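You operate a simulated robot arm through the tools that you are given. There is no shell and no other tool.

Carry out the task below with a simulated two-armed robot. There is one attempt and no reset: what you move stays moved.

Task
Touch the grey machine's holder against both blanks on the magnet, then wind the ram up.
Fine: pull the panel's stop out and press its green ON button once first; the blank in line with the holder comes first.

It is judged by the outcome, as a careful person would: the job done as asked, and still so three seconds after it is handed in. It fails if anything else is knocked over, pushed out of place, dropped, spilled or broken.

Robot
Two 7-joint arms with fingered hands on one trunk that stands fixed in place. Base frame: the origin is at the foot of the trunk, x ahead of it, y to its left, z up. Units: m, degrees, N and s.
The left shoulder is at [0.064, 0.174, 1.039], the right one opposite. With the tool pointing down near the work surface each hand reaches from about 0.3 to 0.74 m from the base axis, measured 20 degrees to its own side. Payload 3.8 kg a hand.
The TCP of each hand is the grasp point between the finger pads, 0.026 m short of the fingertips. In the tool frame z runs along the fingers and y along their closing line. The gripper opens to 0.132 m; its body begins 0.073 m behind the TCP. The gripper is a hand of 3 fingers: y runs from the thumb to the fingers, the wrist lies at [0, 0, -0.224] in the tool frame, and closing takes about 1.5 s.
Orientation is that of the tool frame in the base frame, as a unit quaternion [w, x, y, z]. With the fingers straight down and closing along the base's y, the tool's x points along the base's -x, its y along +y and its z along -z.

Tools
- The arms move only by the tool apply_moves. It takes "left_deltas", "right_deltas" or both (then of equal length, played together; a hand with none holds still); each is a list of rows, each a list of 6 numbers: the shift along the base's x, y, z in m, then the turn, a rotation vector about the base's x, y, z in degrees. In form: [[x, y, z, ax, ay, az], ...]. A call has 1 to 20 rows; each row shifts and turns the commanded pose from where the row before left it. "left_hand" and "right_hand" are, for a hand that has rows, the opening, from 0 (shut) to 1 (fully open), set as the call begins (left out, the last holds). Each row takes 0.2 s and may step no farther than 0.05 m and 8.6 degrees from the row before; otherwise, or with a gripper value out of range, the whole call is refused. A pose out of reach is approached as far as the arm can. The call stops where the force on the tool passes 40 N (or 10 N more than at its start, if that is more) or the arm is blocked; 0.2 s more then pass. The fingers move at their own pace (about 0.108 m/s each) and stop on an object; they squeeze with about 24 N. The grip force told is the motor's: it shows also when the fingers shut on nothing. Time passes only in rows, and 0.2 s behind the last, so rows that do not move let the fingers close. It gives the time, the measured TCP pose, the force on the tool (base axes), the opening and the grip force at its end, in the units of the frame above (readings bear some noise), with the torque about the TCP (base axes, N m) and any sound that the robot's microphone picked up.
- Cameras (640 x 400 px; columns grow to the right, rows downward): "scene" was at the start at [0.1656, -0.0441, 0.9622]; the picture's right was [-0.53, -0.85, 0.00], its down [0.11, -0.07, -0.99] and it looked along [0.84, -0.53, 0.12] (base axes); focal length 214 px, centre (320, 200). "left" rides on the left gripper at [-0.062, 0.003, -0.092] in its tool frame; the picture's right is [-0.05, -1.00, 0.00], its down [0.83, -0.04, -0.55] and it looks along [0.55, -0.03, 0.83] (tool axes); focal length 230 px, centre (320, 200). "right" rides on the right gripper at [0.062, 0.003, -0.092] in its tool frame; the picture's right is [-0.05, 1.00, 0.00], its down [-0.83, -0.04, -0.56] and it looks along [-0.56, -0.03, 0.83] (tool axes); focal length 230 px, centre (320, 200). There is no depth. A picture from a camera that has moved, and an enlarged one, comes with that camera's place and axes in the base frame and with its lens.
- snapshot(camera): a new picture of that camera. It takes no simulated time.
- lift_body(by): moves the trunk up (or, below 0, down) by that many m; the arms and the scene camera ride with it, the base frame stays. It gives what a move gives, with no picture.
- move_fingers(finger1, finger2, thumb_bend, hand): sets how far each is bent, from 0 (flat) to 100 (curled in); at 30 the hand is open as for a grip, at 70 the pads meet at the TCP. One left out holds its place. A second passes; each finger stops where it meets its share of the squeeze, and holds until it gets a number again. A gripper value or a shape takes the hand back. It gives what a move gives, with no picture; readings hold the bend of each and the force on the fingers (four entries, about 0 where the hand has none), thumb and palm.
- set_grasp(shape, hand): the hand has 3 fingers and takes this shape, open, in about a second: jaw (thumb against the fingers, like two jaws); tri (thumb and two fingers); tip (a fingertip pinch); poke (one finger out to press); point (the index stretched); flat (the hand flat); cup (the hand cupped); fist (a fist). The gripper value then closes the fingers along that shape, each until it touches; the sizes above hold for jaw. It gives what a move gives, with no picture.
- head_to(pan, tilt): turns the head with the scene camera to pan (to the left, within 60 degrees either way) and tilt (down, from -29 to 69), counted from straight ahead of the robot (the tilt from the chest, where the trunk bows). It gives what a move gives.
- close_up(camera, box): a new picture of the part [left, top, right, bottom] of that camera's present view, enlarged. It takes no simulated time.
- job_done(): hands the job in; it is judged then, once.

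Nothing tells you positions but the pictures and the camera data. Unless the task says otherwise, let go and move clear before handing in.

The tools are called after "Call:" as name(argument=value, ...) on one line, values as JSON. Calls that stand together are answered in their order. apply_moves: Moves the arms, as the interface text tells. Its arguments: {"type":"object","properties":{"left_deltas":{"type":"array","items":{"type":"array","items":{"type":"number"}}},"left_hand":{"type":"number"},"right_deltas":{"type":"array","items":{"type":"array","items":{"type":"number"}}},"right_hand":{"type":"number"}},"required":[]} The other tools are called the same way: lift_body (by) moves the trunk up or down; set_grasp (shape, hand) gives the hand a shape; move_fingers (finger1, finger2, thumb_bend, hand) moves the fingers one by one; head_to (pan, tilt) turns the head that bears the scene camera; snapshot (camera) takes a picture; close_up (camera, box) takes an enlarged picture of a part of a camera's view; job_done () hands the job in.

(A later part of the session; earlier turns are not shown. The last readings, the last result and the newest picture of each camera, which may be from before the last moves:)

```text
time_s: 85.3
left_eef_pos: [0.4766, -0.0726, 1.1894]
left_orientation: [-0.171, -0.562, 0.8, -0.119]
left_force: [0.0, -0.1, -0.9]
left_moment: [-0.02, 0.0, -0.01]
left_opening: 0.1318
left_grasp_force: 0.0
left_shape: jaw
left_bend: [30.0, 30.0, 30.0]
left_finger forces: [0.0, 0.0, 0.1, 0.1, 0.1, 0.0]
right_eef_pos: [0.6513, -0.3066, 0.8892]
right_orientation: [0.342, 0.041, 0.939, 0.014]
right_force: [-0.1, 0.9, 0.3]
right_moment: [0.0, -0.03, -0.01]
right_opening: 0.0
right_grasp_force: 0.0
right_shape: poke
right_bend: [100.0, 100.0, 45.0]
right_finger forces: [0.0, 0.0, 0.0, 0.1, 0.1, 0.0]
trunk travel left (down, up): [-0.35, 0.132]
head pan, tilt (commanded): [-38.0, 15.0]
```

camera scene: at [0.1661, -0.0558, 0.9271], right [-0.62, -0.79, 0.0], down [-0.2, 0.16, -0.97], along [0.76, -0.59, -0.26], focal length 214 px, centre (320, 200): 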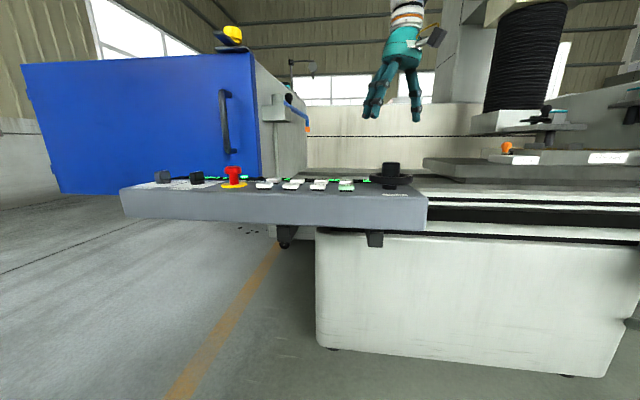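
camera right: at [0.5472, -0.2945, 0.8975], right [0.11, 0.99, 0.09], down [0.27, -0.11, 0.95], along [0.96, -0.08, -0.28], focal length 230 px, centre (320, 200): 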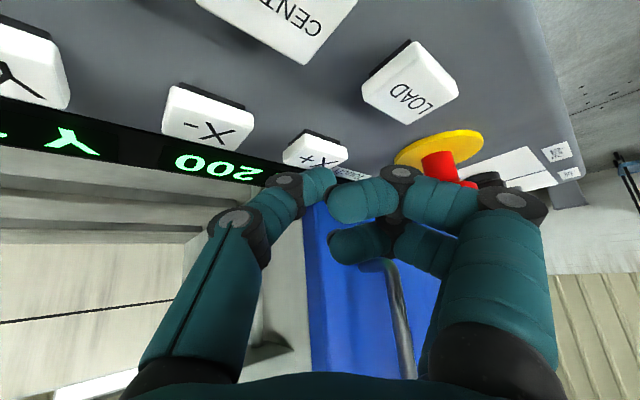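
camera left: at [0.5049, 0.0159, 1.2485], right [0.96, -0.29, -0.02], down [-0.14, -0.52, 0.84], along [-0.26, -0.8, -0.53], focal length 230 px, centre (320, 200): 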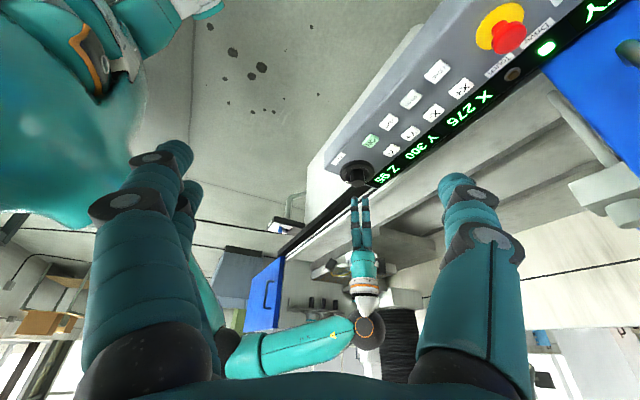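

Call:
apply_moves(right_deltas=[[0.0005, 0.0005, -0.022, 0, 0, 0], [0, 0, 0, 0, 0, 0], [0, 0, -0.013, 0, 0, 0], [0, 0, 0.03, 0, 0, 0], [0, 0, 0, 0, 0, 0]])

```text
time_s: 86.5
left_eef_pos: [0.4762, -0.0724, 1.1888]
left_orientation: [-0.171, -0.563, 0.8, -0.119]
left_force: [0.2, 0.1, 0.1]
left_moment: [0.04, 0.0, -0.02]
left_opening: 0.1321
left_grasp_force: 0.0
left_shape: jaw
left_bend: [30.0, 30.0, 30.0]
left_finger forces: [0.0, 0.0, 0.1, 0.0, 0.0, 0.0]
right_eef_pos: [0.6506, -0.3065, 0.8812]
right_orientation: [0.34, 0.041, 0.939, 0.014]
right_force: [-0.3, 0.4, -0.5]
right_moment: [0.02, 0.02, -0.01]
right_opening: 0.0
right_grasp_force: 0.0
right_shape: poke
right_bend: [100.0, 100.0, 45.0]
right_finger forces: [0.1, 0.0, 0.1, 0.1, 0.0, 0.1]
trunk travel left (down, up): [-0.35, 0.132]
head pan, tilt (commanded): [-38.0, 15.0]
heard: click
```

A click with a short contact. I'll wait for the table to settle and read X.

Call:
apply_moves(right_deltas=[[0, 0, 0, 0, 0, 0], [0, 0, 0, 0, 0, 0], [0, 0, 0, 0, 0, 0], [0, 0, 0, 0, 0, 0], [0, 0, 0, 0, 0, 0], [0, 0, 0, 0, 0, 0], [0, 0, 0, 0, 0, 0], [0, 0, 0, 0, 0, 0], [0, 0, 0, 0, 0, 0], [0, 0, 0, 0, 0, 0]])

Call:
close_up(camera="right", box=[0, 80, 400, 220])

Call:
close_up(camera="scene", box=[510, 120, 570, 160])

```text
time_s: 88.7
left_eef_pos: [0.476, -0.0727, 1.1886]
left_orientation: [-0.171, -0.563, 0.8, -0.12]
left_force: [0.9, 0.6, -0.3]
left_moment: [-0.02, 0.01, -0.01]
left_opening: 0.1317
left_grasp_force: 0.0
left_shape: jaw
left_bend: [30.0, 30.0, 30.0]
left_finger forces: [0.0, 0.1, 0.0, 0.0, 0.0, 0.0]
right_eef_pos: [0.6505, -0.3063, 0.8818]
right_orientation: [0.341, 0.041, 0.939, 0.014]
right_force: [-0.2, 1.1, -0.6]
right_moment: [0.0, 0.03, 0.01]
right_opening: 0.0001
right_grasp_force: 0.1
right_shape: poke
right_bend: [100.0, 100.0, 45.0]
right_finger forces: [0.0, 0.0, 0.0, 0.1, 0.0, 0.0]
trunk travel left (down, up): [-0.35, 0.132]
head pan, tilt (commanded): [-38.0, 15.0]
```

```text
1.60 times, centred on (200, 150) of right
camera zoom: at [0.5441, -0.2974, 0.913], right [0.11, 0.99, 0.09], down [0.27, -0.11, 0.95], along [0.96, -0.08, -0.28], focal length 368 px, centre (512, 280)
```

zoom: 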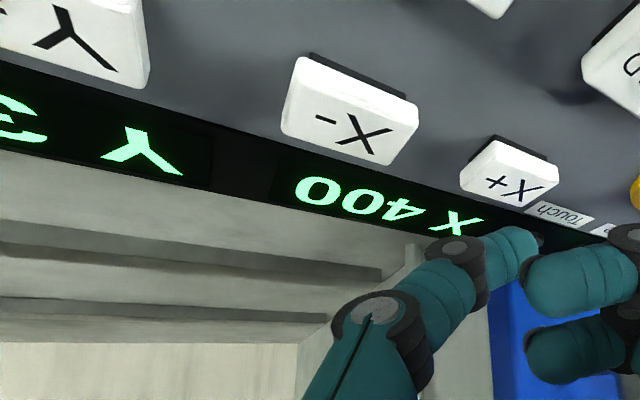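

```text
10.00 times, centred on (540, 140) of scene
camera zoom: at [0.1662, -0.0558, 0.9271], right [-0.62, -0.79, 0.0], down [-0.2, 0.16, -0.97], along [0.76, -0.59, -0.26], focal length 2145 px, centre (-1880, 800)
```

zoom: 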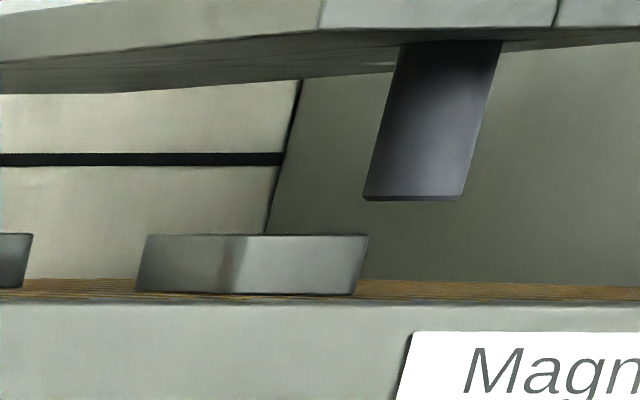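

X ran up again, at a steady ~75 mm/s, and both ends (200 and 450) look like travel limits about the 325 centre. I'll wait to see where it ends up before working out what stops a jog.

Call:
apply_moves(right_deltas=[[0, 0, 0, 0, 0, 0], [0, 0, 0, 0, 0, 0], [0, 0, 0, 0, 0, 0], [0, 0, 0, 0, 0, 0], [0, 0, 0, 0, 0, 0]])

Call:
close_up(camera="right", box=[0, 80, 400, 220])

Call:
close_up(camera="left", box=[390, 50, 510, 140])

Call:
close_up(camera="scene", box=[240, 165, 370, 200])

```text
time_s: 89.9
left_eef_pos: [0.4755, -0.0728, 1.1907]
left_orientation: [-0.17, -0.564, 0.799, -0.121]
left_force: [-0.1, 0.0, -0.2]
left_moment: [-0.02, 0.0, 0.0]
left_opening: 0.1319
left_grasp_force: 0.1
left_shape: jaw
left_bend: [30.0, 30.0, 30.0]
left_finger forces: [0.1, 0.0, 0.0, 0.1, 0.0, 0.0]
right_eef_pos: [0.6498, -0.3064, 0.8825]
right_orientation: [0.341, 0.041, 0.939, 0.015]
right_force: [-0.1, 0.7, 0.4]
right_moment: [0.01, 0.0, -0.01]
right_opening: 0.0002
right_grasp_force: 0.1
right_shape: poke
right_bend: [100.0, 100.0, 45.0]
right_finger forces: [0.1, 0.1, 0.0, 0.1, 0.0, 0.0]
trunk travel left (down, up): [-0.35, 0.132]
head pan, tilt (commanded): [-38.0, 15.0]
```

```text
1.60 times, centred on (200, 150) of right
camera zoom: at [0.5441, -0.2974, 0.913], right [0.11, 0.99, 0.09], down [0.27, -0.11, 0.95], along [0.96, -0.08, -0.28], focal length 368 px, centre (512, 280)
```

zoom: 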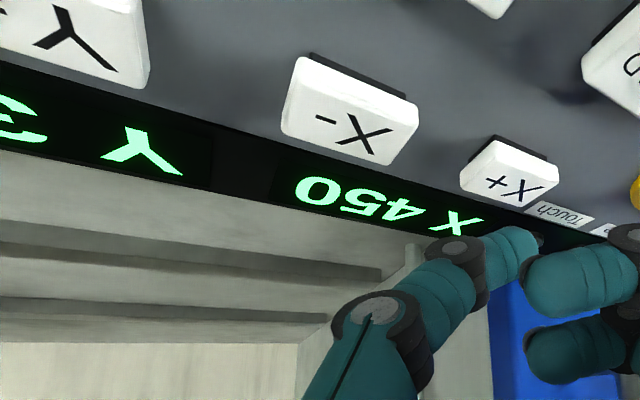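

```text
4.44 times, centred on (450, 95) of left
camera zoom: at [0.5049, 0.0159, 1.2485], right [0.96, -0.29, -0.02], down [-0.14, -0.52, 0.84], along [-0.26, -0.8, -0.53], focal length 1022 px, centre (-258, 667)
```

zoom: 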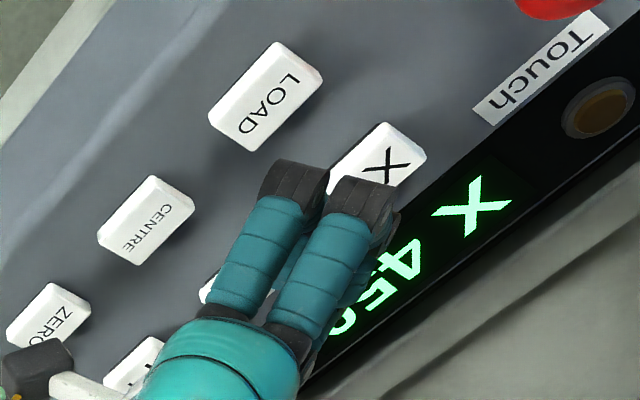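

```text
4.92 times, centred on (305, 182) of scene
camera zoom: at [0.1662, -0.0558, 0.9271], right [-0.62, -0.79, 0.0], down [-0.2, 0.16, -0.97], along [0.76, -0.59, -0.26], focal length 1056 px, centre (394, 286)
```

zoom: 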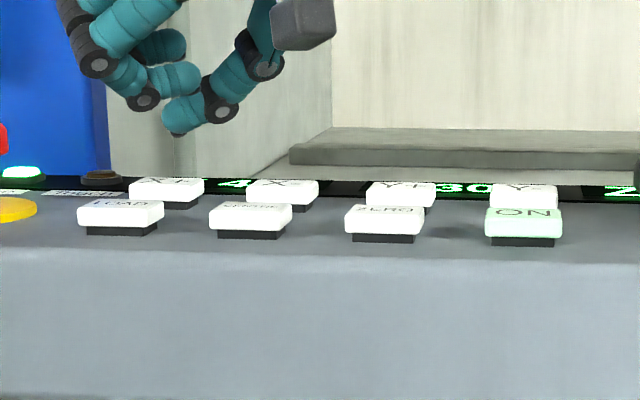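

X+ ran to the 450 limit from one short tap, so a press evidently keeps running. I'll go back over X- and test: one press, then check at short intervals whether it runs on.

Call:
apply_moves(right_deltas=[[-0.014, -0.0145, 0.002, 0, 0, 0], [-0.014, -0.0145, 0, 0, 0, 0], [-0.013, -0.0145, -0.004, 0, 0, 0], [0, 0, -0.012, 0, 0, 0], [0, 0, 0, 0, 0, 0]])

Call:
apply_moves(right_deltas=[[0, 0, -0.014, 0, 0, 0], [0, 0, 0.02, 0, 0, 0]])

Call:
close_up(camera="left", box=[390, 50, 510, 140])

Call:
close_up(camera="scene", box=[480, 100, 600, 180])

```text
time_s: 91.1
left_eef_pos: [0.4759, -0.0733, 1.1896]
left_orientation: [-0.171, -0.564, 0.799, -0.119]
left_force: [1.1, -0.3, -0.2]
left_moment: [0.01, -0.02, -0.01]
left_opening: 0.132
left_grasp_force: 0.1
left_shape: jaw
left_bend: [30.0, 30.0, 30.0]
left_finger forces: [0.1, 0.0, 0.0, 0.0, 0.0, 0.0]
right_eef_pos: [0.6127, -0.3504, 0.8684]
right_orientation: [0.342, 0.042, 0.939, 0.013]
right_force: [-0.3, -0.5, 0.5]
right_moment: [0.02, -0.01, -0.03]
right_opening: 0.0
right_grasp_force: 0.1
right_shape: poke
right_bend: [100.0, 100.0, 45.0]
right_finger forces: [0.0, 0.0, 0.0, 0.1, 0.0, 0.1]
trunk travel left (down, up): [-0.35, 0.132]
head pan, tilt (commanded): [-38.0, 15.0]
```

```text
time_s: 91.7
left_eef_pos: [0.4766, -0.0722, 1.1894]
left_orientation: [-0.171, -0.563, 0.8, -0.12]
left_force: [0.1, -0.3, 0.7]
left_moment: [0.03, 0.02, 0.0]
left_opening: 0.1319
left_grasp_force: 0.1
left_shape: jaw
left_bend: [30.0, 30.0, 30.0]
left_finger forces: [0.0, 0.1, 0.0, 0.0, 0.0, 0.0]
right_eef_pos: [0.6109, -0.3492, 0.8738]
right_orientation: [0.341, 0.041, 0.939, 0.014]
right_force: [-0.2, -0.7, 0.0]
right_moment: [-0.02, -0.01, -0.02]
right_opening: 0.0
right_grasp_force: 0.1
right_shape: poke
right_bend: [100.0, 100.0, 45.0]
right_finger forces: [0.0, 0.0, 0.0, 0.0, 0.1, 0.1]
trunk travel left (down, up): [-0.35, 0.132]
head pan, tilt (commanded): [-38.0, 15.0]
heard: click
```

```text
4.44 times, centred on (450, 95) of left
camera zoom: at [0.5044, 0.0161, 1.2488], right [0.96, -0.29, -0.02], down [-0.14, -0.52, 0.84], along [-0.26, -0.8, -0.53], focal length 1022 px, centre (-258, 667)
```

zoom: 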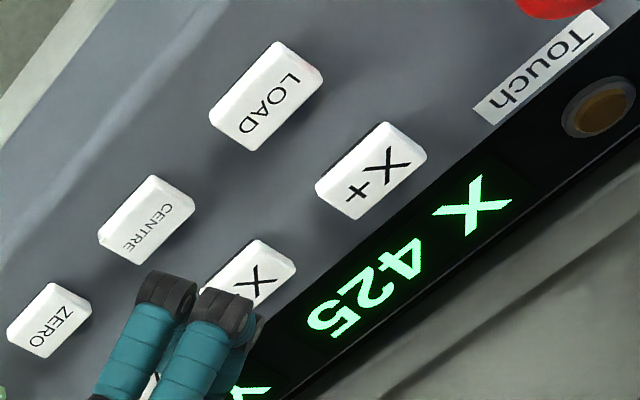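

```text
5.00 times, centred on (540, 140) of scene
camera zoom: at [0.1658, -0.0556, 0.9272], right [-0.62, -0.79, 0.0], down [-0.2, 0.16, -0.97], along [0.76, -0.59, -0.26], focal length 1072 px, centre (-780, 500)
```

zoom: 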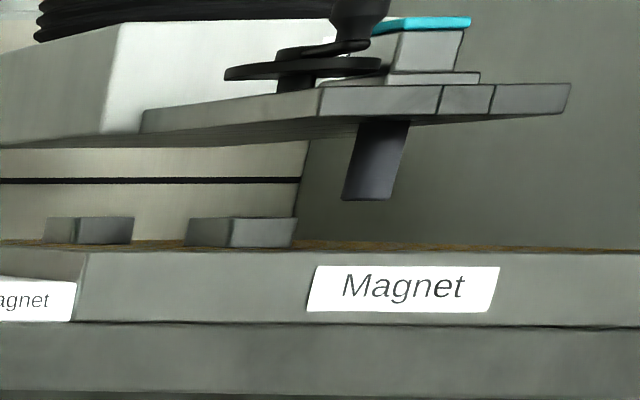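

Call:
apply_moves(right_deltas=[[0, 0, 0, 0, 0, 0], [0, 0, 0, 0, 0, 0]])

Call:
close_up(camera="left", box=[390, 50, 510, 140])

Call:
close_up(camera="scene", box=[480, 100, 600, 180])

```text
time_s: 92.3
left_eef_pos: [0.4762, -0.0726, 1.1888]
left_orientation: [-0.17, -0.563, 0.799, -0.121]
left_force: [-0.3, -0.3, 0.4]
left_moment: [-0.02, 0.02, 0.02]
left_opening: 0.132
left_grasp_force: 0.1
left_shape: jaw
left_bend: [30.0, 30.0, 30.0]
left_finger forces: [0.0, 0.1, 0.1, 0.0, 0.1, 0.0]
right_eef_pos: [0.6108, -0.3494, 0.8738]
right_orientation: [0.342, 0.041, 0.939, 0.014]
right_force: [-0.3, 0.2, -0.1]
right_moment: [-0.01, 0.01, 0.0]
right_opening: 0.0001
right_grasp_force: 0.0
right_shape: poke
right_bend: [100.0, 100.0, 45.0]
right_finger forces: [0.1, 0.1, 0.1, 0.1, 0.0, 0.0]
trunk travel left (down, up): [-0.35, 0.132]
head pan, tilt (commanded): [-38.0, 15.0]
```

```text
4.44 times, centred on (450, 95) of left
camera zoom: at [0.5051, 0.0158, 1.2485], right [0.96, -0.29, -0.02], down [-0.14, -0.52, 0.84], along [-0.26, -0.8, -0.53], focal length 1022 px, centre (-258, 667)
```

zoom: 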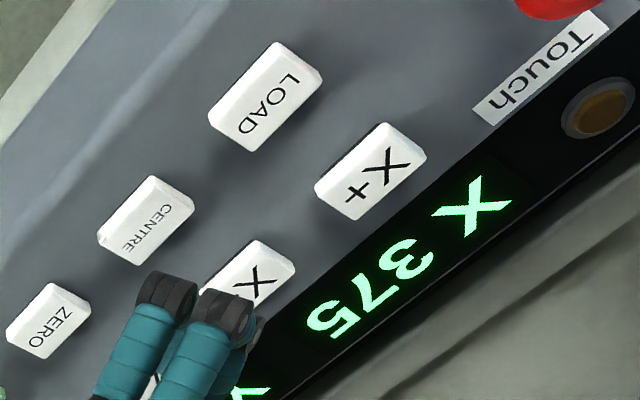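

```text
5.00 times, centred on (540, 140) of scene
camera zoom: at [0.1662, -0.0558, 0.927], right [-0.62, -0.79, 0.0], down [-0.2, 0.16, -0.97], along [0.76, -0.59, -0.26], focal length 1072 px, centre (-780, 500)
```

zoom: 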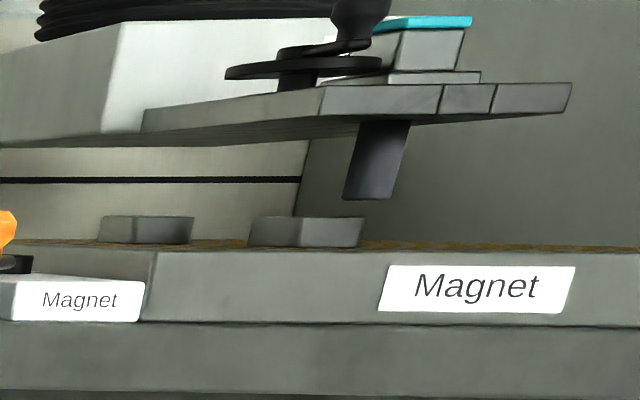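

The table keeps running after a single press. I'll test whether tapping the opposite key stops it.

Call:
apply_moves(right_deltas=[[0.0205, 0.022, 0.004, 0, 0, 0], [0.02, 0.0215, -0.006, 0, 0, 0], [0, 0, -0.0185, 0, 0, 0], [0, 0, 0.02, 0, 0, 0]])

Call:
close_up(camera="left", box=[390, 50, 510, 140])

Call:
close_up(camera="scene", box=[480, 100, 600, 180])

Call:
close_up(camera="right", box=[0, 80, 400, 220])

```text
time_s: 93.3
left_eef_pos: [0.4763, -0.0717, 1.1899]
left_orientation: [-0.17, -0.563, 0.8, -0.12]
left_force: [0.1, -0.1, -0.6]
left_moment: [0.02, -0.01, -0.03]
left_opening: 0.132
left_grasp_force: 0.1
left_shape: jaw
left_bend: [30.0, 30.0, 30.0]
left_finger forces: [0.0, 0.1, 0.1, 0.1, 0.1, 0.0]
right_eef_pos: [0.649, -0.3056, 0.8724]
right_orientation: [0.341, 0.041, 0.939, 0.015]
right_force: [-0.3, -0.4, 0.8]
right_moment: [0.0, 0.01, 0.01]
right_opening: 0.0002
right_grasp_force: 0.1
right_shape: poke
right_bend: [100.0, 100.0, 45.0]
right_finger forces: [0.0, 0.1, 0.0, 0.0, 0.0, 0.0]
trunk travel left (down, up): [-0.35, 0.132]
head pan, tilt (commanded): [-38.0, 15.0]
heard: click
```

```text
4.44 times, centred on (450, 95) of left
camera zoom: at [0.5045, 0.0161, 1.2488], right [0.96, -0.29, -0.02], down [-0.14, -0.52, 0.84], along [-0.26, -0.8, -0.53], focal length 1022 px, centre (-258, 667)
```

zoom: 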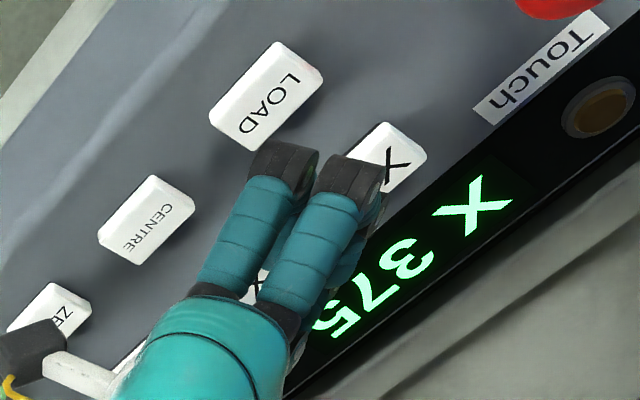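

```text
5.00 times, centred on (540, 140) of scene
camera zoom: at [0.1659, -0.0556, 0.9271], right [-0.62, -0.79, 0.0], down [-0.2, 0.16, -0.97], along [0.76, -0.59, -0.26], focal length 1072 px, centre (-780, 500)
```

zoom: 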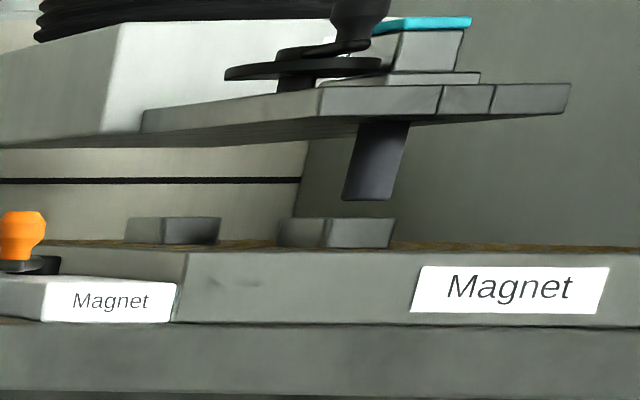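

```text
1.60 times, centred on (200, 150) of right
camera zoom: at [0.5427, -0.2957, 0.903], right [0.11, 0.99, 0.09], down [0.27, -0.11, 0.95], along [0.96, -0.08, -0.28], focal length 368 px, centre (512, 280)
```

zoom: 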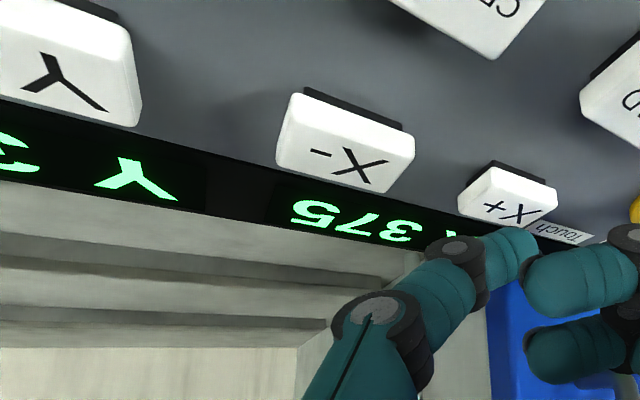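

Call:
apply_moves(right_deltas=[[0, 0, 0, 0, 0, 0], [0, 0, 0, 0, 0, 0]])

Call:
close_up(camera="right", box=[0, 80, 400, 220])

Call:
close_up(camera="scene", box=[480, 100, 600, 180])

```text
time_s: 93.9
left_eef_pos: [0.4751, -0.0725, 1.1891]
left_orientation: [-0.169, -0.563, 0.8, -0.119]
left_force: [0.0, 0.7, 0.0]
left_moment: [-0.02, -0.01, 0.01]
left_opening: 0.1321
left_grasp_force: 0.0
left_shape: jaw
left_bend: [30.0, 30.0, 30.0]
left_finger forces: [0.1, 0.0, 0.0, 0.0, 0.0, 0.1]
right_eef_pos: [0.6495, -0.3051, 0.8717]
right_orientation: [0.341, 0.041, 0.939, 0.015]
right_force: [-0.3, 1.0, 0.7]
right_moment: [-0.01, -0.02, 0.03]
right_opening: 0.0002
right_grasp_force: 0.0
right_shape: poke
right_bend: [100.0, 100.0, 45.0]
right_finger forces: [0.1, 0.1, 0.1, 0.0, 0.0, 0.0]
trunk travel left (down, up): [-0.35, 0.132]
head pan, tilt (commanded): [-38.0, 15.0]
```

```text
1.60 times, centred on (200, 150) of right
camera zoom: at [0.543, -0.2961, 0.9028], right [0.11, 0.99, 0.09], down [0.27, -0.11, 0.95], along [0.96, -0.08, -0.28], focal length 368 px, centre (512, 280)
```

zoom: 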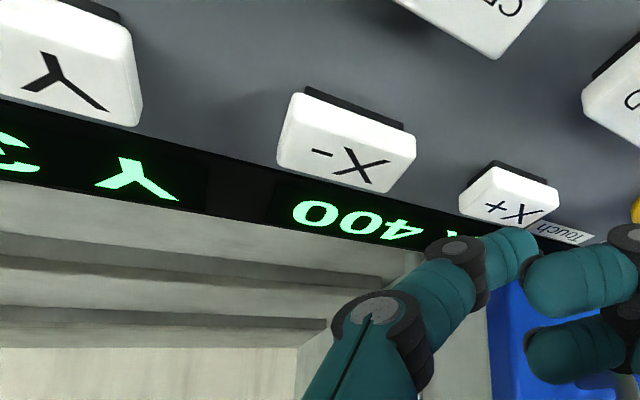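

```text
5.00 times, centred on (540, 140) of scene
camera zoom: at [0.1662, -0.0559, 0.927], right [-0.62, -0.79, 0.0], down [-0.2, 0.16, -0.97], along [0.76, -0.59, -0.26], focal length 1072 px, centre (-780, 500)
```

zoom: 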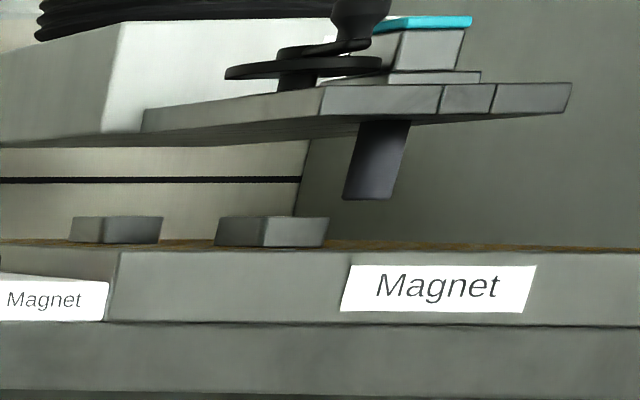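

Now it's clear: a press latches the jog, an opposite press reverses it, and it runs to the limit unless something stops it. The first press at Z 95 stopped by itself beside MILD, as a touch-and-back-off drive would, so with the rod at its original height the drive itself finds the blank. I'll let X run to its limit and go to the wheel to bring the ram back to Z 95.

Call:
apply_moves(right_deltas=[[0, 0, 0.04, 0, 0, 0], [0, 0, 0.04, 0, 0, 0], [-0.0335, -0.03, 0.02, 0, 7.7, 0], [-0.0335, -0.03, 0.01, 0, 7.7, 0], [-0.0335, -0.03, 0, 0, 7.7, 0], [-0.0335, -0.03, 0, 0, 7.7, 0], [-0.0335, -0.03, 0, 0, 7.2, 0], [-0.033, -0.03, 0, 0, 0, 8], [0, 0, 0, 0, 0, 8], [0, 0, 0, 0, 0, 8], [0, 0, 0, 0, 0, 8], [0, 0, 0, 0, 0, 8], [0, 0, 0, 0, 0, 8], [0, 0, 0, 0, 0, 8], [0, 0, 0, 0, 0, 8]])

Call:
set_grasp(hand="right", shape="jaw")

Call:
snapshot(camera="right")

Call:
close_up(camera="left", box=[310, 0, 640, 200])

```text
time_s: 97.1
left_eef_pos: [0.4754, -0.0726, 1.1889]
left_orientation: [-0.17, -0.563, 0.8, -0.12]
left_force: [0.2, -0.6, -0.2]
left_moment: [0.05, -0.01, 0.01]
left_opening: 0.1317
left_grasp_force: 0.0
left_shape: jaw
left_bend: [30.0, 30.0, 30.0]
left_finger forces: [0.0, 0.0, 0.0, 0.1, 0.0, 0.0]
right_eef_pos: [0.4511, -0.4852, 0.9813]
right_orientation: [0.015, -0.493, 0.87, 0.01]
right_force: [0.7, -0.2, 0.4]
right_moment: [-0.02, 0.02, 0.0]
right_opening: 0.0
right_grasp_force: 0.2
right_shape: poke
right_bend: [100.0, 100.0, 45.0]
right_finger forces: [0.0, 0.0, 0.0, 0.0, 0.0, 0.0]
trunk travel left (down, up): [-0.35, 0.132]
head pan, tilt (commanded): [-38.0, 15.0]
```

```text
time_s: 98.0
left_eef_pos: [0.4767, -0.0721, 1.1891]
left_orientation: [-0.17, -0.563, 0.8, -0.119]
left_force: [-0.1, -0.1, 0.5]
left_moment: [0.02, 0.04, -0.01]
left_opening: 0.1322
left_grasp_force: 0.2
left_shape: jaw
left_bend: [30.0, 30.0, 30.0]
left_finger forces: [0.0, 0.0, 0.1, 0.0, 0.0, 0.0]
right_eef_pos: [0.4508, -0.4864, 0.9812]
right_orientation: [0.015, -0.492, 0.871, 0.01]
right_force: [0.1, 0.5, 0.3]
right_moment: [-0.01, 0.01, 0.0]
right_opening: 0.1319
right_grasp_force: 0.1
right_shape: jaw
right_bend: [30.0, 30.0, 30.0]
right_finger forces: [0.0, 0.0, 0.1, 0.0, 0.1, 0.0]
trunk travel left (down, up): [-0.35, 0.132]
head pan, tilt (commanded): [-38.0, 15.0]
```

```text
taken
camera right: at [0.4146, -0.5392, 1.0711], right [-0.83, 0.56, 0.0], down [0.46, 0.67, 0.58], along [0.32, 0.48, -0.81], focal length 230 px, centre (320, 200)
```

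right: 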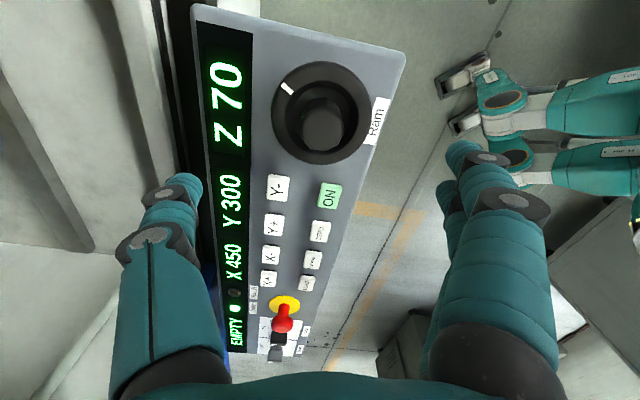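

```text
1.94 times, centred on (475, 100) of left
camera zoom: at [0.5049, 0.0158, 1.2485], right [0.96, -0.29, -0.02], down [-0.14, -0.52, 0.84], along [-0.26, -0.8, -0.53], focal length 446 px, centre (19, 394)
```

zoom: 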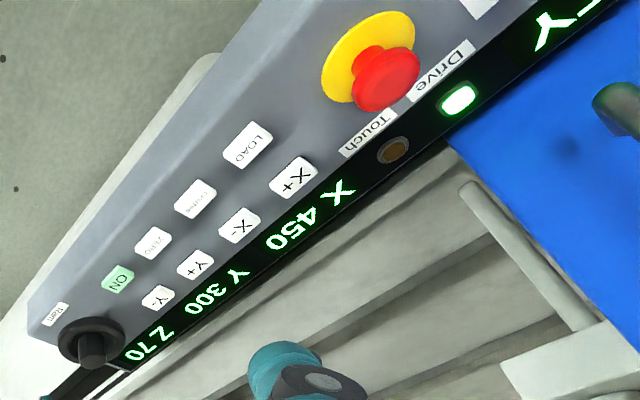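

X is at its 450 limit, Z 70. While the view is free, I'll check that the blanks sit unmoved on the magnet.

Call:
close_up(camera="left", box=[290, 215, 440, 310])

Call:
close_up(camera="scene", box=[470, 110, 570, 180])

```text
4.21 times, centred on (365, 262) of left
camera zoom: at [0.5049, 0.0158, 1.2485], right [0.96, -0.29, -0.02], down [-0.14, -0.52, 0.84], along [-0.26, -0.8, -0.53], focal length 969 px, centre (130, -63)
```

zoom: 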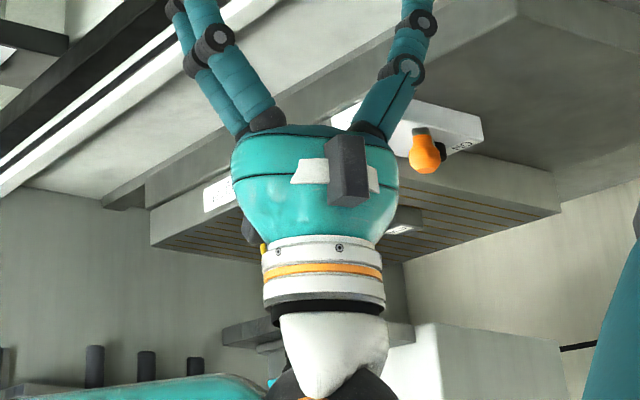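

```text
5.71 times, centred on (520, 145) of scene
camera zoom: at [0.1662, -0.0558, 0.9271], right [-0.62, -0.79, 0.0], down [-0.2, 0.16, -0.97], along [0.76, -0.59, -0.26], focal length 1226 px, centre (-823, 514)
```

zoom: 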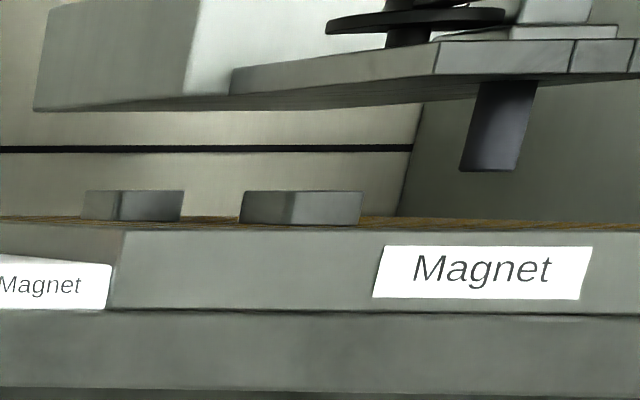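

Both blanks are where they were. I'll lower onto the wheel hub again and grip it.

Call:
apply_moves(right_deltas=[[-0.001, 0, -0.02, 0, 0, 0], [-0.001, 0, -0.025, 0, 0, 0], [-0.001, 0, -0.025, 0, 0, 0], [0, 0, -0.02, 0, 0, 0], [0, 0, -0.011, 0, 0, 0]], right_hand=0.6)

Call:
snapshot(camera="right")

```text
time_s: 99.2
left_eef_pos: [0.4769, -0.0719, 1.1887]
left_orientation: [-0.17, -0.563, 0.8, -0.12]
left_force: [-0.2, 0.1, -0.3]
left_moment: [0.01, -0.02, -0.04]
left_opening: 0.1321
left_grasp_force: 0.1
left_shape: jaw
left_bend: [30.0, 30.0, 30.0]
left_finger forces: [0.0, 0.0, 0.1, 0.0, 0.0, 0.0]
right_eef_pos: [0.448, -0.4871, 0.8793]
right_orientation: [0.014, -0.492, 0.87, 0.008]
right_force: [-0.1, -0.1, -0.4]
right_moment: [-0.01, 0.01, 0.02]
right_opening: 0.0799
right_grasp_force: 0.0
right_shape: jaw
right_bend: [71.0, 71.0, 71.0]
right_finger forces: [0.0, 0.0, 0.0, 0.0, 0.0, 0.0]
trunk travel left (down, up): [-0.35, 0.132]
head pan, tilt (commanded): [-38.0, 15.0]
```

```text
taken
camera right: at [0.4123, -0.5405, 0.9691], right [-0.83, 0.56, 0.0], down [0.46, 0.67, 0.58], along [0.32, 0.48, -0.81], focal length 230 px, centre (320, 200)
```

right: 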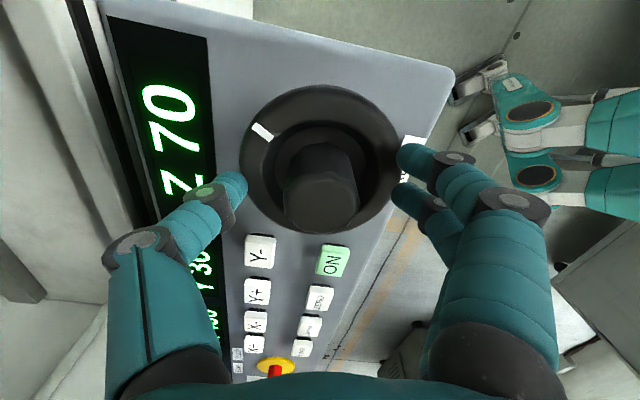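

Call:
apply_moves(right_deltas=[[0, 0, 0, 0, 0, 0], [0, 0, 0, 0, 0, 0], [0, 0, 0, 0, 0, 0], [0, 0, 0, 0, 0, 0], [0, 0, 0, 0, 0, 0]], right_hand=0.2)

Call:
apply_moves(right_deltas=[[0, 0, 0, 0, 0, -7], [0, 0, 0, 0, 0, -7], [0, 0, 0, 0, 0, -7], [0, 0, 0, 0, 0, -7], [0, 0, 0, 0, 0, -7], [0, 0, 0, 0, 0, -7]])

Call:
close_up(camera="left", box=[310, 0, 640, 200])

Call:
close_up(camera="scene", box=[470, 110, 570, 180])

```text
time_s: 100.4
left_eef_pos: [0.474, -0.0728, 1.1902]
left_orientation: [-0.17, -0.563, 0.8, -0.119]
left_force: [0.2, 0.7, 0.1]
left_moment: [0.0, 0.02, -0.02]
left_opening: 0.1319
left_grasp_force: 0.0
left_shape: jaw
left_bend: [30.0, 30.0, 30.0]
left_finger forces: [0.0, 0.0, 0.0, 0.0, 0.0, 0.0]
right_eef_pos: [0.448, -0.487, 0.8814]
right_orientation: [0.017, -0.492, 0.87, 0.008]
right_force: [-2.8, -1.9, 16.6]
right_moment: [0.35, 0.83, -0.01]
right_opening: 0.0434
right_grasp_force: 24.4
right_shape: jaw
right_bend: [73.0, 76.0, 71.0]
right_finger forces: [21.9, 5.8, 0.0, 0.1, 20.5, 0.0]
trunk travel left (down, up): [-0.35, 0.132]
head pan, tilt (commanded): [-38.0, 15.0]
```

```text
time_s: 101.8
left_eef_pos: [0.4768, -0.0714, 1.1891]
left_orientation: [-0.17, -0.564, 0.799, -0.12]
left_force: [-0.4, -0.2, 0.2]
left_moment: [-0.01, -0.02, -0.03]
left_opening: 0.1318
left_grasp_force: 0.0
left_shape: jaw
left_bend: [30.0, 30.0, 30.0]
left_finger forces: [0.1, 0.0, 0.0, 0.0, 0.0, 0.1]
right_eef_pos: [0.4475, -0.4859, 0.8802]
right_orientation: [0.018, -0.145, 0.989, 0.002]
right_force: [1.6, -4.7, 5.4]
right_moment: [0.02, -0.05, 0.08]
right_opening: 0.035
right_grasp_force: 24.2
right_shape: jaw
right_bend: [76.0, 76.0, 71.0]
right_finger forces: [6.6, 8.8, 0.0, 0.1, 18.5, 0.0]
trunk travel left (down, up): [-0.35, 0.132]
head pan, tilt (commanded): [-38.0, 15.0]
```

```text
1.94 times, centred on (475, 100) of left
camera zoom: at [0.5049, 0.0159, 1.2485], right [0.96, -0.29, -0.02], down [-0.14, -0.52, 0.84], along [-0.26, -0.8, -0.53], focal length 446 px, centre (19, 394)
```

zoom: 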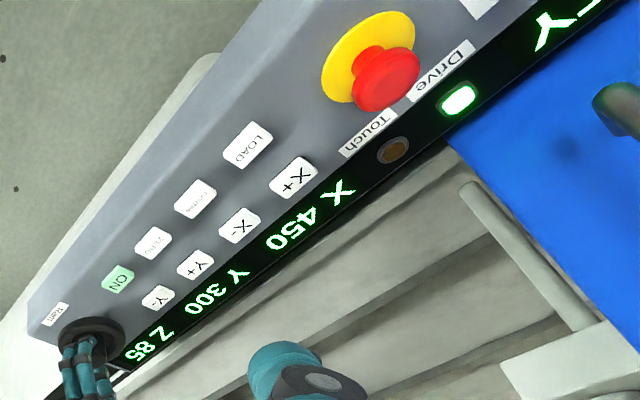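

```text
5.71 times, centred on (520, 145) of scene
camera zoom: at [0.1661, -0.0558, 0.927], right [-0.62, -0.79, 0.0], down [-0.2, 0.16, -0.97], along [0.76, -0.59, -0.26], focal length 1226 px, centre (-823, 514)
```

zoom: 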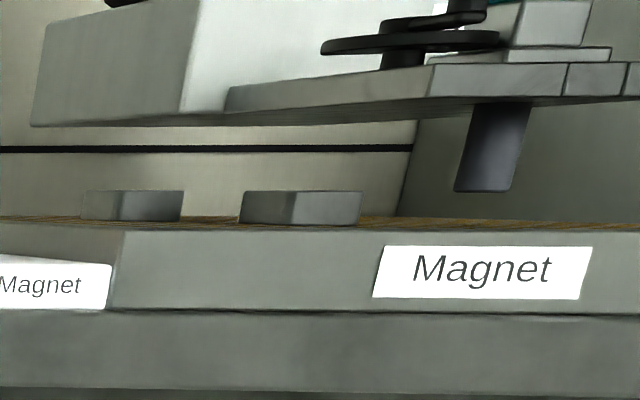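

Z 85. A little further clockwise to get back to 95.

Call:
apply_moves(right_deltas=[[0, 0, 0, 0, 0, -7], [0, 0, 0, 0, 0, -7], [0, 0, 0, 0, 0, -7], [0, 0, 0, 0, 0, -5]])

Call:
close_up(camera="left", box=[310, 100, 480, 200])

Call:
close_up(camera="scene", box=[470, 110, 570, 180])

```text
time_s: 102.8
left_eef_pos: [0.4759, -0.0726, 1.19]
left_orientation: [-0.17, -0.563, 0.8, -0.12]
left_force: [-0.1, 0.1, 0.0]
left_moment: [0.03, 0.0, 0.01]
left_opening: 0.1317
left_grasp_force: 0.0
left_shape: jaw
left_bend: [30.0, 30.0, 30.0]
left_finger forces: [0.0, 0.0, 0.0, 0.1, 0.0, 0.1]
right_eef_pos: [0.4458, -0.484, 0.8803]
right_orientation: [0.016, 0.08, 0.997, -0.001]
right_force: [-5.1, -0.9, 2.6]
right_moment: [0.04, 0.03, 0.05]
right_opening: 0.035
right_grasp_force: 23.9
right_shape: jaw
right_bend: [76.0, 76.0, 71.0]
right_finger forces: [8.2, 8.6, 0.0, 0.1, 17.3, 0.0]
trunk travel left (down, up): [-0.35, 0.132]
head pan, tilt (commanded): [-38.0, 15.0]
```

```text
3.76 times, centred on (395, 150) of left
camera zoom: at [0.5042, 0.016, 1.2488], right [0.96, -0.29, -0.02], down [-0.14, -0.52, 0.84], along [-0.26, -0.8, -0.53], focal length 866 px, centre (38, 388)
```

zoom: 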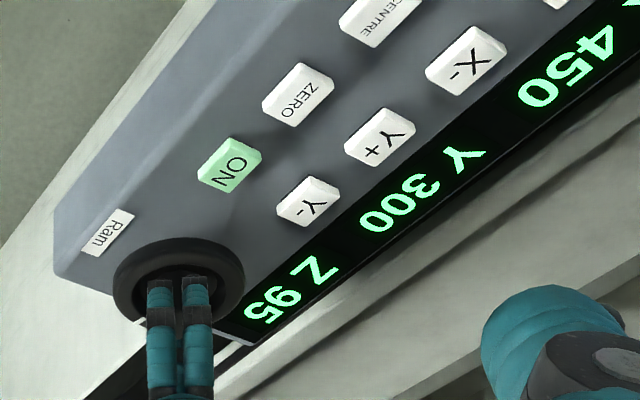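

```text
5.71 times, centred on (520, 145) of scene
camera zoom: at [0.1656, -0.0557, 0.9272], right [-0.62, -0.79, 0.0], down [-0.2, 0.16, -0.97], along [0.76, -0.59, -0.26], focal length 1226 px, centre (-823, 514)
```

zoom: 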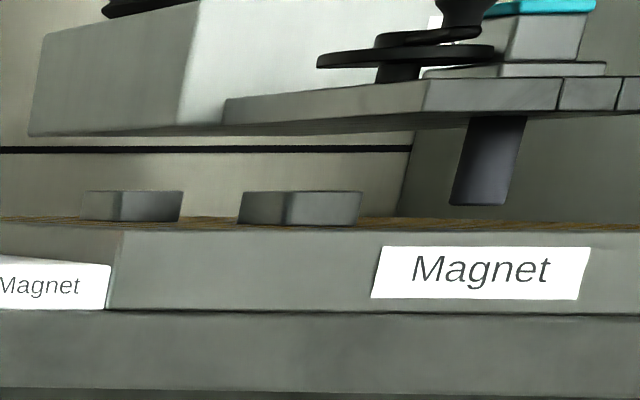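

Z is back at 95. I'll release the wheel and go press X- exactly as the first time, then watch step by step; the run from 450 gives me time to see how it behaves well before it reaches MILD.

Call:
apply_moves(right_deltas=[[0, 0, 0, 0, 0, 0], [0, 0, 0, 0, 0, 0], [0, 0, 0, 0, 0, 0], [0, 0, 0.03, 0, 0, 0], [0, 0, 0.04, 0, 0, 0], [0.01, 0.01, 0.04, 0, 0, 4], [0.03, 0.025, 0, 0, 0, 0], [0.03, 0.025, 0, 0, 0, 0], [0.03, 0.025, 0, 0, 0, 0]], right_hand=0.6)

Call:
set_grasp(hand="right", shape="poke")

Call:
close_up(camera="left", box=[310, 0, 640, 200])

```text
time_s: 104.8
left_eef_pos: [0.4771, -0.0721, 1.1894]
left_orientation: [-0.17, -0.564, 0.799, -0.119]
left_force: [0.9, 0.4, -0.9]
left_moment: [-0.05, 0.03, 0.01]
left_opening: 0.1321
left_grasp_force: 0.1
left_shape: jaw
left_bend: [30.0, 30.0, 30.0]
left_finger forces: [0.0, 0.0, 0.0, 0.1, 0.0, 0.0]
right_eef_pos: [0.547, -0.4026, 0.9894]
right_orientation: [0.016, 0.045, 0.999, 0.001]
right_force: [0.4, -0.3, -0.1]
right_moment: [0.04, 0.03, 0.02]
right_opening: 0.0788
right_grasp_force: 0.1
right_shape: jaw
right_bend: [71.0, 71.0, 71.0]
right_finger forces: [0.1, 0.0, 0.1, 0.1, 0.0, 0.0]
trunk travel left (down, up): [-0.35, 0.132]
head pan, tilt (commanded): [-38.0, 15.0]
```

```text
time_s: 105.7
left_eef_pos: [0.4767, -0.0723, 1.1903]
left_orientation: [-0.17, -0.563, 0.8, -0.12]
left_force: [0.6, 0.3, -0.3]
left_moment: [0.01, 0.01, -0.04]
left_opening: 0.1319
left_grasp_force: 0.1
left_shape: jaw
left_bend: [30.0, 30.0, 30.0]
left_finger forces: [0.0, 0.0, 0.1, 0.0, 0.1, 0.0]
right_eef_pos: [0.546, -0.4031, 0.9904]
right_orientation: [0.017, 0.043, 0.999, 0.001]
right_force: [0.3, -0.4, 0.4]
right_moment: [-0.01, 0.01, 0.02]
right_opening: 0.0004
right_grasp_force: 0.0
right_shape: poke
right_bend: [100.0, 100.0, 45.0]
right_finger forces: [0.0, 0.0, 0.1, 0.0, 0.0, 0.1]
trunk travel left (down, up): [-0.35, 0.132]
head pan, tilt (commanded): [-38.0, 15.0]
```

```text
1.94 times, centred on (475, 100) of left
camera zoom: at [0.505, 0.0158, 1.2485], right [0.96, -0.29, -0.02], down [-0.14, -0.52, 0.84], along [-0.26, -0.8, -0.53], focal length 446 px, centre (19, 394)
```

zoom: 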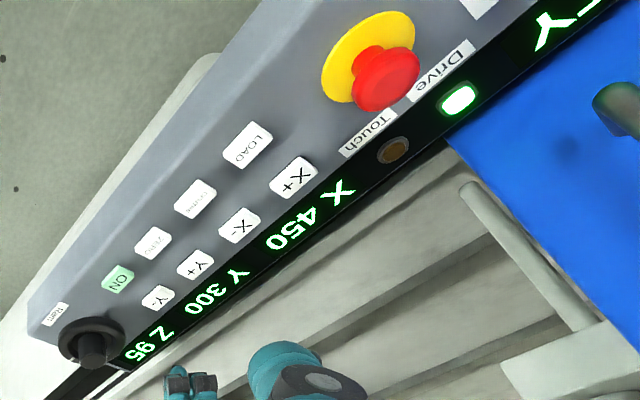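

Call:
apply_moves(right_deltas=[[0.017, 0.0132, 0, 0, -7, 0], [0.017, 0.0132, 0, 0, -7, 0], [0.017, 0.0132, -0.005, 0, -7, 0], [0.017, 0.0132, -0.02, 0, -7, 0], [0, 0, -0.03, 0, 0, 0], [0, 0, -0.03, 0, 0, 0], [0, 0, -0.03, 0, 0, 0], [0, 0, -0.009, 0, 0, 0], [0, 0, 0, 0, 0, 0]])

Call:
snapshot(camera="right")

Call:
close_up(camera="left", box=[290, 215, 440, 310])

```text
time_s: 107.7
left_eef_pos: [0.4754, -0.0717, 1.1897]
left_orientation: [-0.17, -0.563, 0.8, -0.12]
left_force: [0.8, -0.8, 0.4]
left_moment: [0.02, -0.01, 0.04]
left_opening: 0.1319
left_grasp_force: 0.1
left_shape: jaw
left_bend: [30.0, 30.0, 30.0]
left_finger forces: [0.0, 0.0, 0.1, 0.0, 0.0, 0.1]
right_eef_pos: [0.6158, -0.3491, 0.8653]
right_orientation: [0.259, 0.043, 0.965, 0.01]
right_force: [-1.2, 0.3, -0.4]
right_moment: [-0.03, 0.01, 0.0]
right_opening: 0.0002
right_grasp_force: 0.1
right_shape: poke
right_bend: [100.0, 100.0, 45.0]
right_finger forces: [0.0, 0.0, 0.0, 0.0, 0.0, 0.0]
trunk travel left (down, up): [-0.35, 0.132]
head pan, tilt (commanded): [-38.0, 15.0]
```

```text
taken
camera right: at [0.5174, -0.3393, 0.9142], right [0.12, 0.99, 0.07], down [0.44, -0.12, 0.89], along [0.89, -0.08, -0.45], focal length 230 px, centre (320, 200)
```

right: 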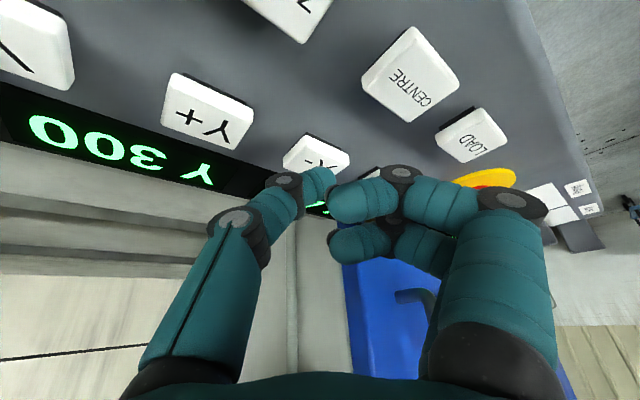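

```text
4.21 times, centred on (365, 262) of left
camera zoom: at [0.505, 0.0158, 1.2485], right [0.96, -0.29, -0.02], down [-0.14, -0.52, 0.84], along [-0.26, -0.8, -0.53], focal length 969 px, centre (130, -63)
```

zoom: 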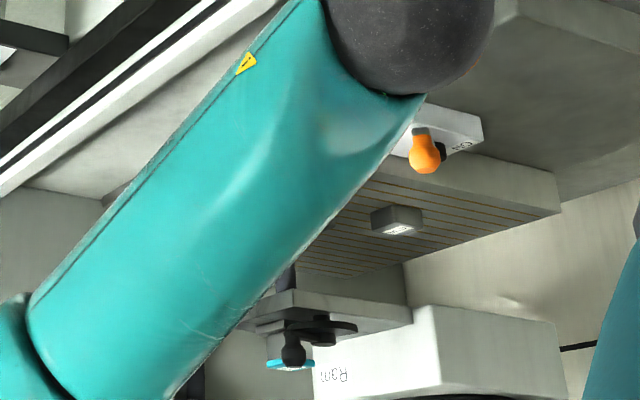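

Call:
apply_moves(right_deltas=[[0, 0, -0.0115, 0, 0, 0], [0, 0, 0.012, 0, 0, 0]])

Call:
close_up(camera="left", box=[390, 0, 570, 140])

Call:
close_up(camera="scene", box=[470, 110, 570, 180])

```text
time_s: 108.3
left_eef_pos: [0.476, -0.0713, 1.1893]
left_orientation: [-0.17, -0.563, 0.8, -0.12]
left_force: [-1.4, 0.1, 0.0]
left_moment: [-0.01, -0.02, -0.01]
left_opening: 0.1317
left_grasp_force: 0.1
left_shape: jaw
left_bend: [30.0, 30.0, 30.0]
left_finger forces: [0.1, 0.0, 0.0, 0.0, 0.0, 0.0]
right_eef_pos: [0.6161, -0.3479, 0.8679]
right_orientation: [0.259, 0.043, 0.965, 0.01]
right_force: [0.0, 0.0, -0.2]
right_moment: [-0.05, 0.02, 0.0]
right_opening: 0.0
right_grasp_force: 0.1
right_shape: poke
right_bend: [100.0, 100.0, 45.0]
right_finger forces: [0.1, 0.0, 0.0, 0.0, 0.0, 0.0]
trunk travel left (down, up): [-0.35, 0.132]
head pan, tilt (commanded): [-38.0, 15.0]
heard: click
```

```text
2.86 times, centred on (480, 70) of left
camera zoom: at [0.5046, 0.0161, 1.2487], right [0.96, -0.29, -0.02], down [-0.14, -0.52, 0.84], along [-0.26, -0.8, -0.53], focal length 657 px, centre (-137, 571)
```

zoom: 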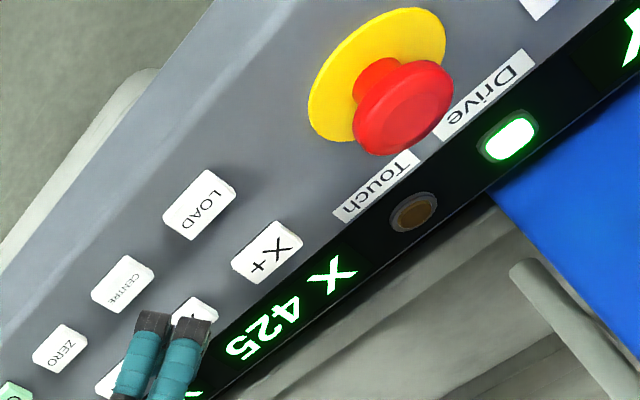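

```text
5.71 times, centred on (520, 145) of scene
camera zoom: at [0.1659, -0.0556, 0.9271], right [-0.62, -0.79, 0.0], down [-0.2, 0.16, -0.97], along [0.76, -0.59, -0.26], focal length 1226 px, centre (-823, 514)
```

zoom: 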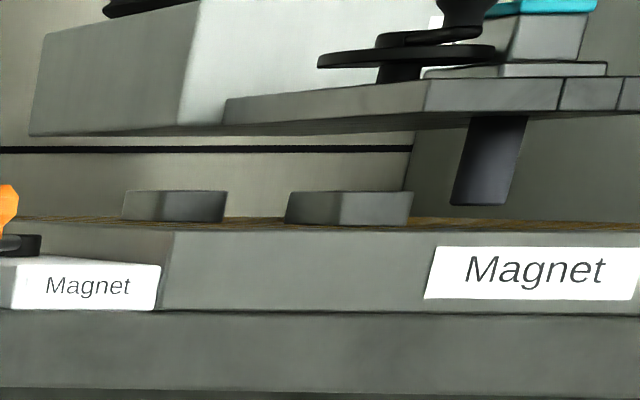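

Call:
apply_moves(right_deltas=[[0, 0, 0.002, 0, 0, 0], [0, 0, 0, 0, 0, 0], [0, 0, 0, 0, 0, 0]])

Call:
close_up(camera="left", box=[390, 0, 570, 140])

Call:
close_up(camera="scene", box=[470, 110, 570, 180])

```text
time_s: 109.1
left_eef_pos: [0.4755, -0.0713, 1.1895]
left_orientation: [-0.17, -0.563, 0.8, -0.12]
left_force: [0.3, -0.7, 0.1]
left_moment: [0.01, 0.02, -0.03]
left_opening: 0.132
left_grasp_force: 0.0
left_shape: jaw
left_bend: [30.0, 30.0, 30.0]
left_finger forces: [0.1, 0.0, 0.0, 0.0, 0.0, 0.1]
right_eef_pos: [0.6179, -0.3487, 0.8694]
right_orientation: [0.259, 0.042, 0.965, 0.01]
right_force: [0.3, -0.3, -0.4]
right_moment: [0.01, -0.01, -0.02]
right_opening: 0.0
right_grasp_force: 0.0
right_shape: poke
right_bend: [100.0, 100.0, 45.0]
right_finger forces: [0.0, 0.0, 0.1, 0.0, 0.0, 0.0]
trunk travel left (down, up): [-0.35, 0.132]
head pan, tilt (commanded): [-38.0, 15.0]
```

```text
2.86 times, centred on (480, 70) of left
camera zoom: at [0.5049, 0.0159, 1.2485], right [0.96, -0.29, -0.02], down [-0.14, -0.52, 0.84], along [-0.26, -0.8, -0.53], focal length 657 px, centre (-137, 571)
```

zoom: 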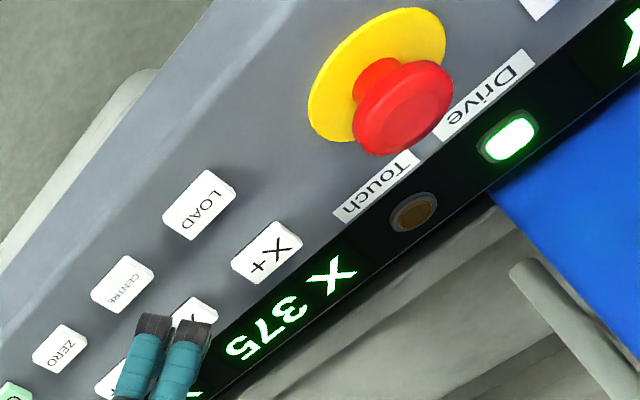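

```text
5.71 times, centred on (520, 145) of scene
camera zoom: at [0.1661, -0.0558, 0.9271], right [-0.62, -0.79, 0.0], down [-0.2, 0.16, -0.97], along [0.76, -0.59, -0.26], focal length 1226 px, centre (-823, 514)
```

zoom: 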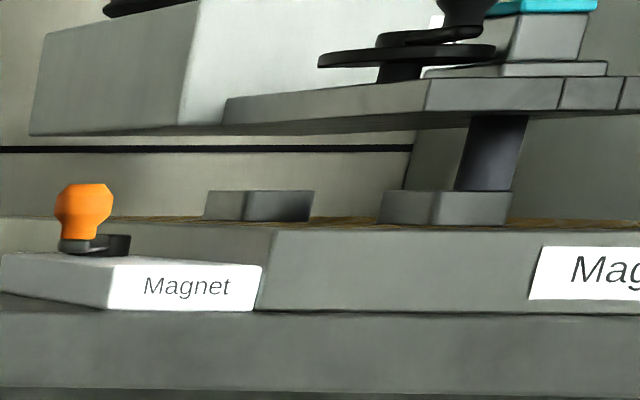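

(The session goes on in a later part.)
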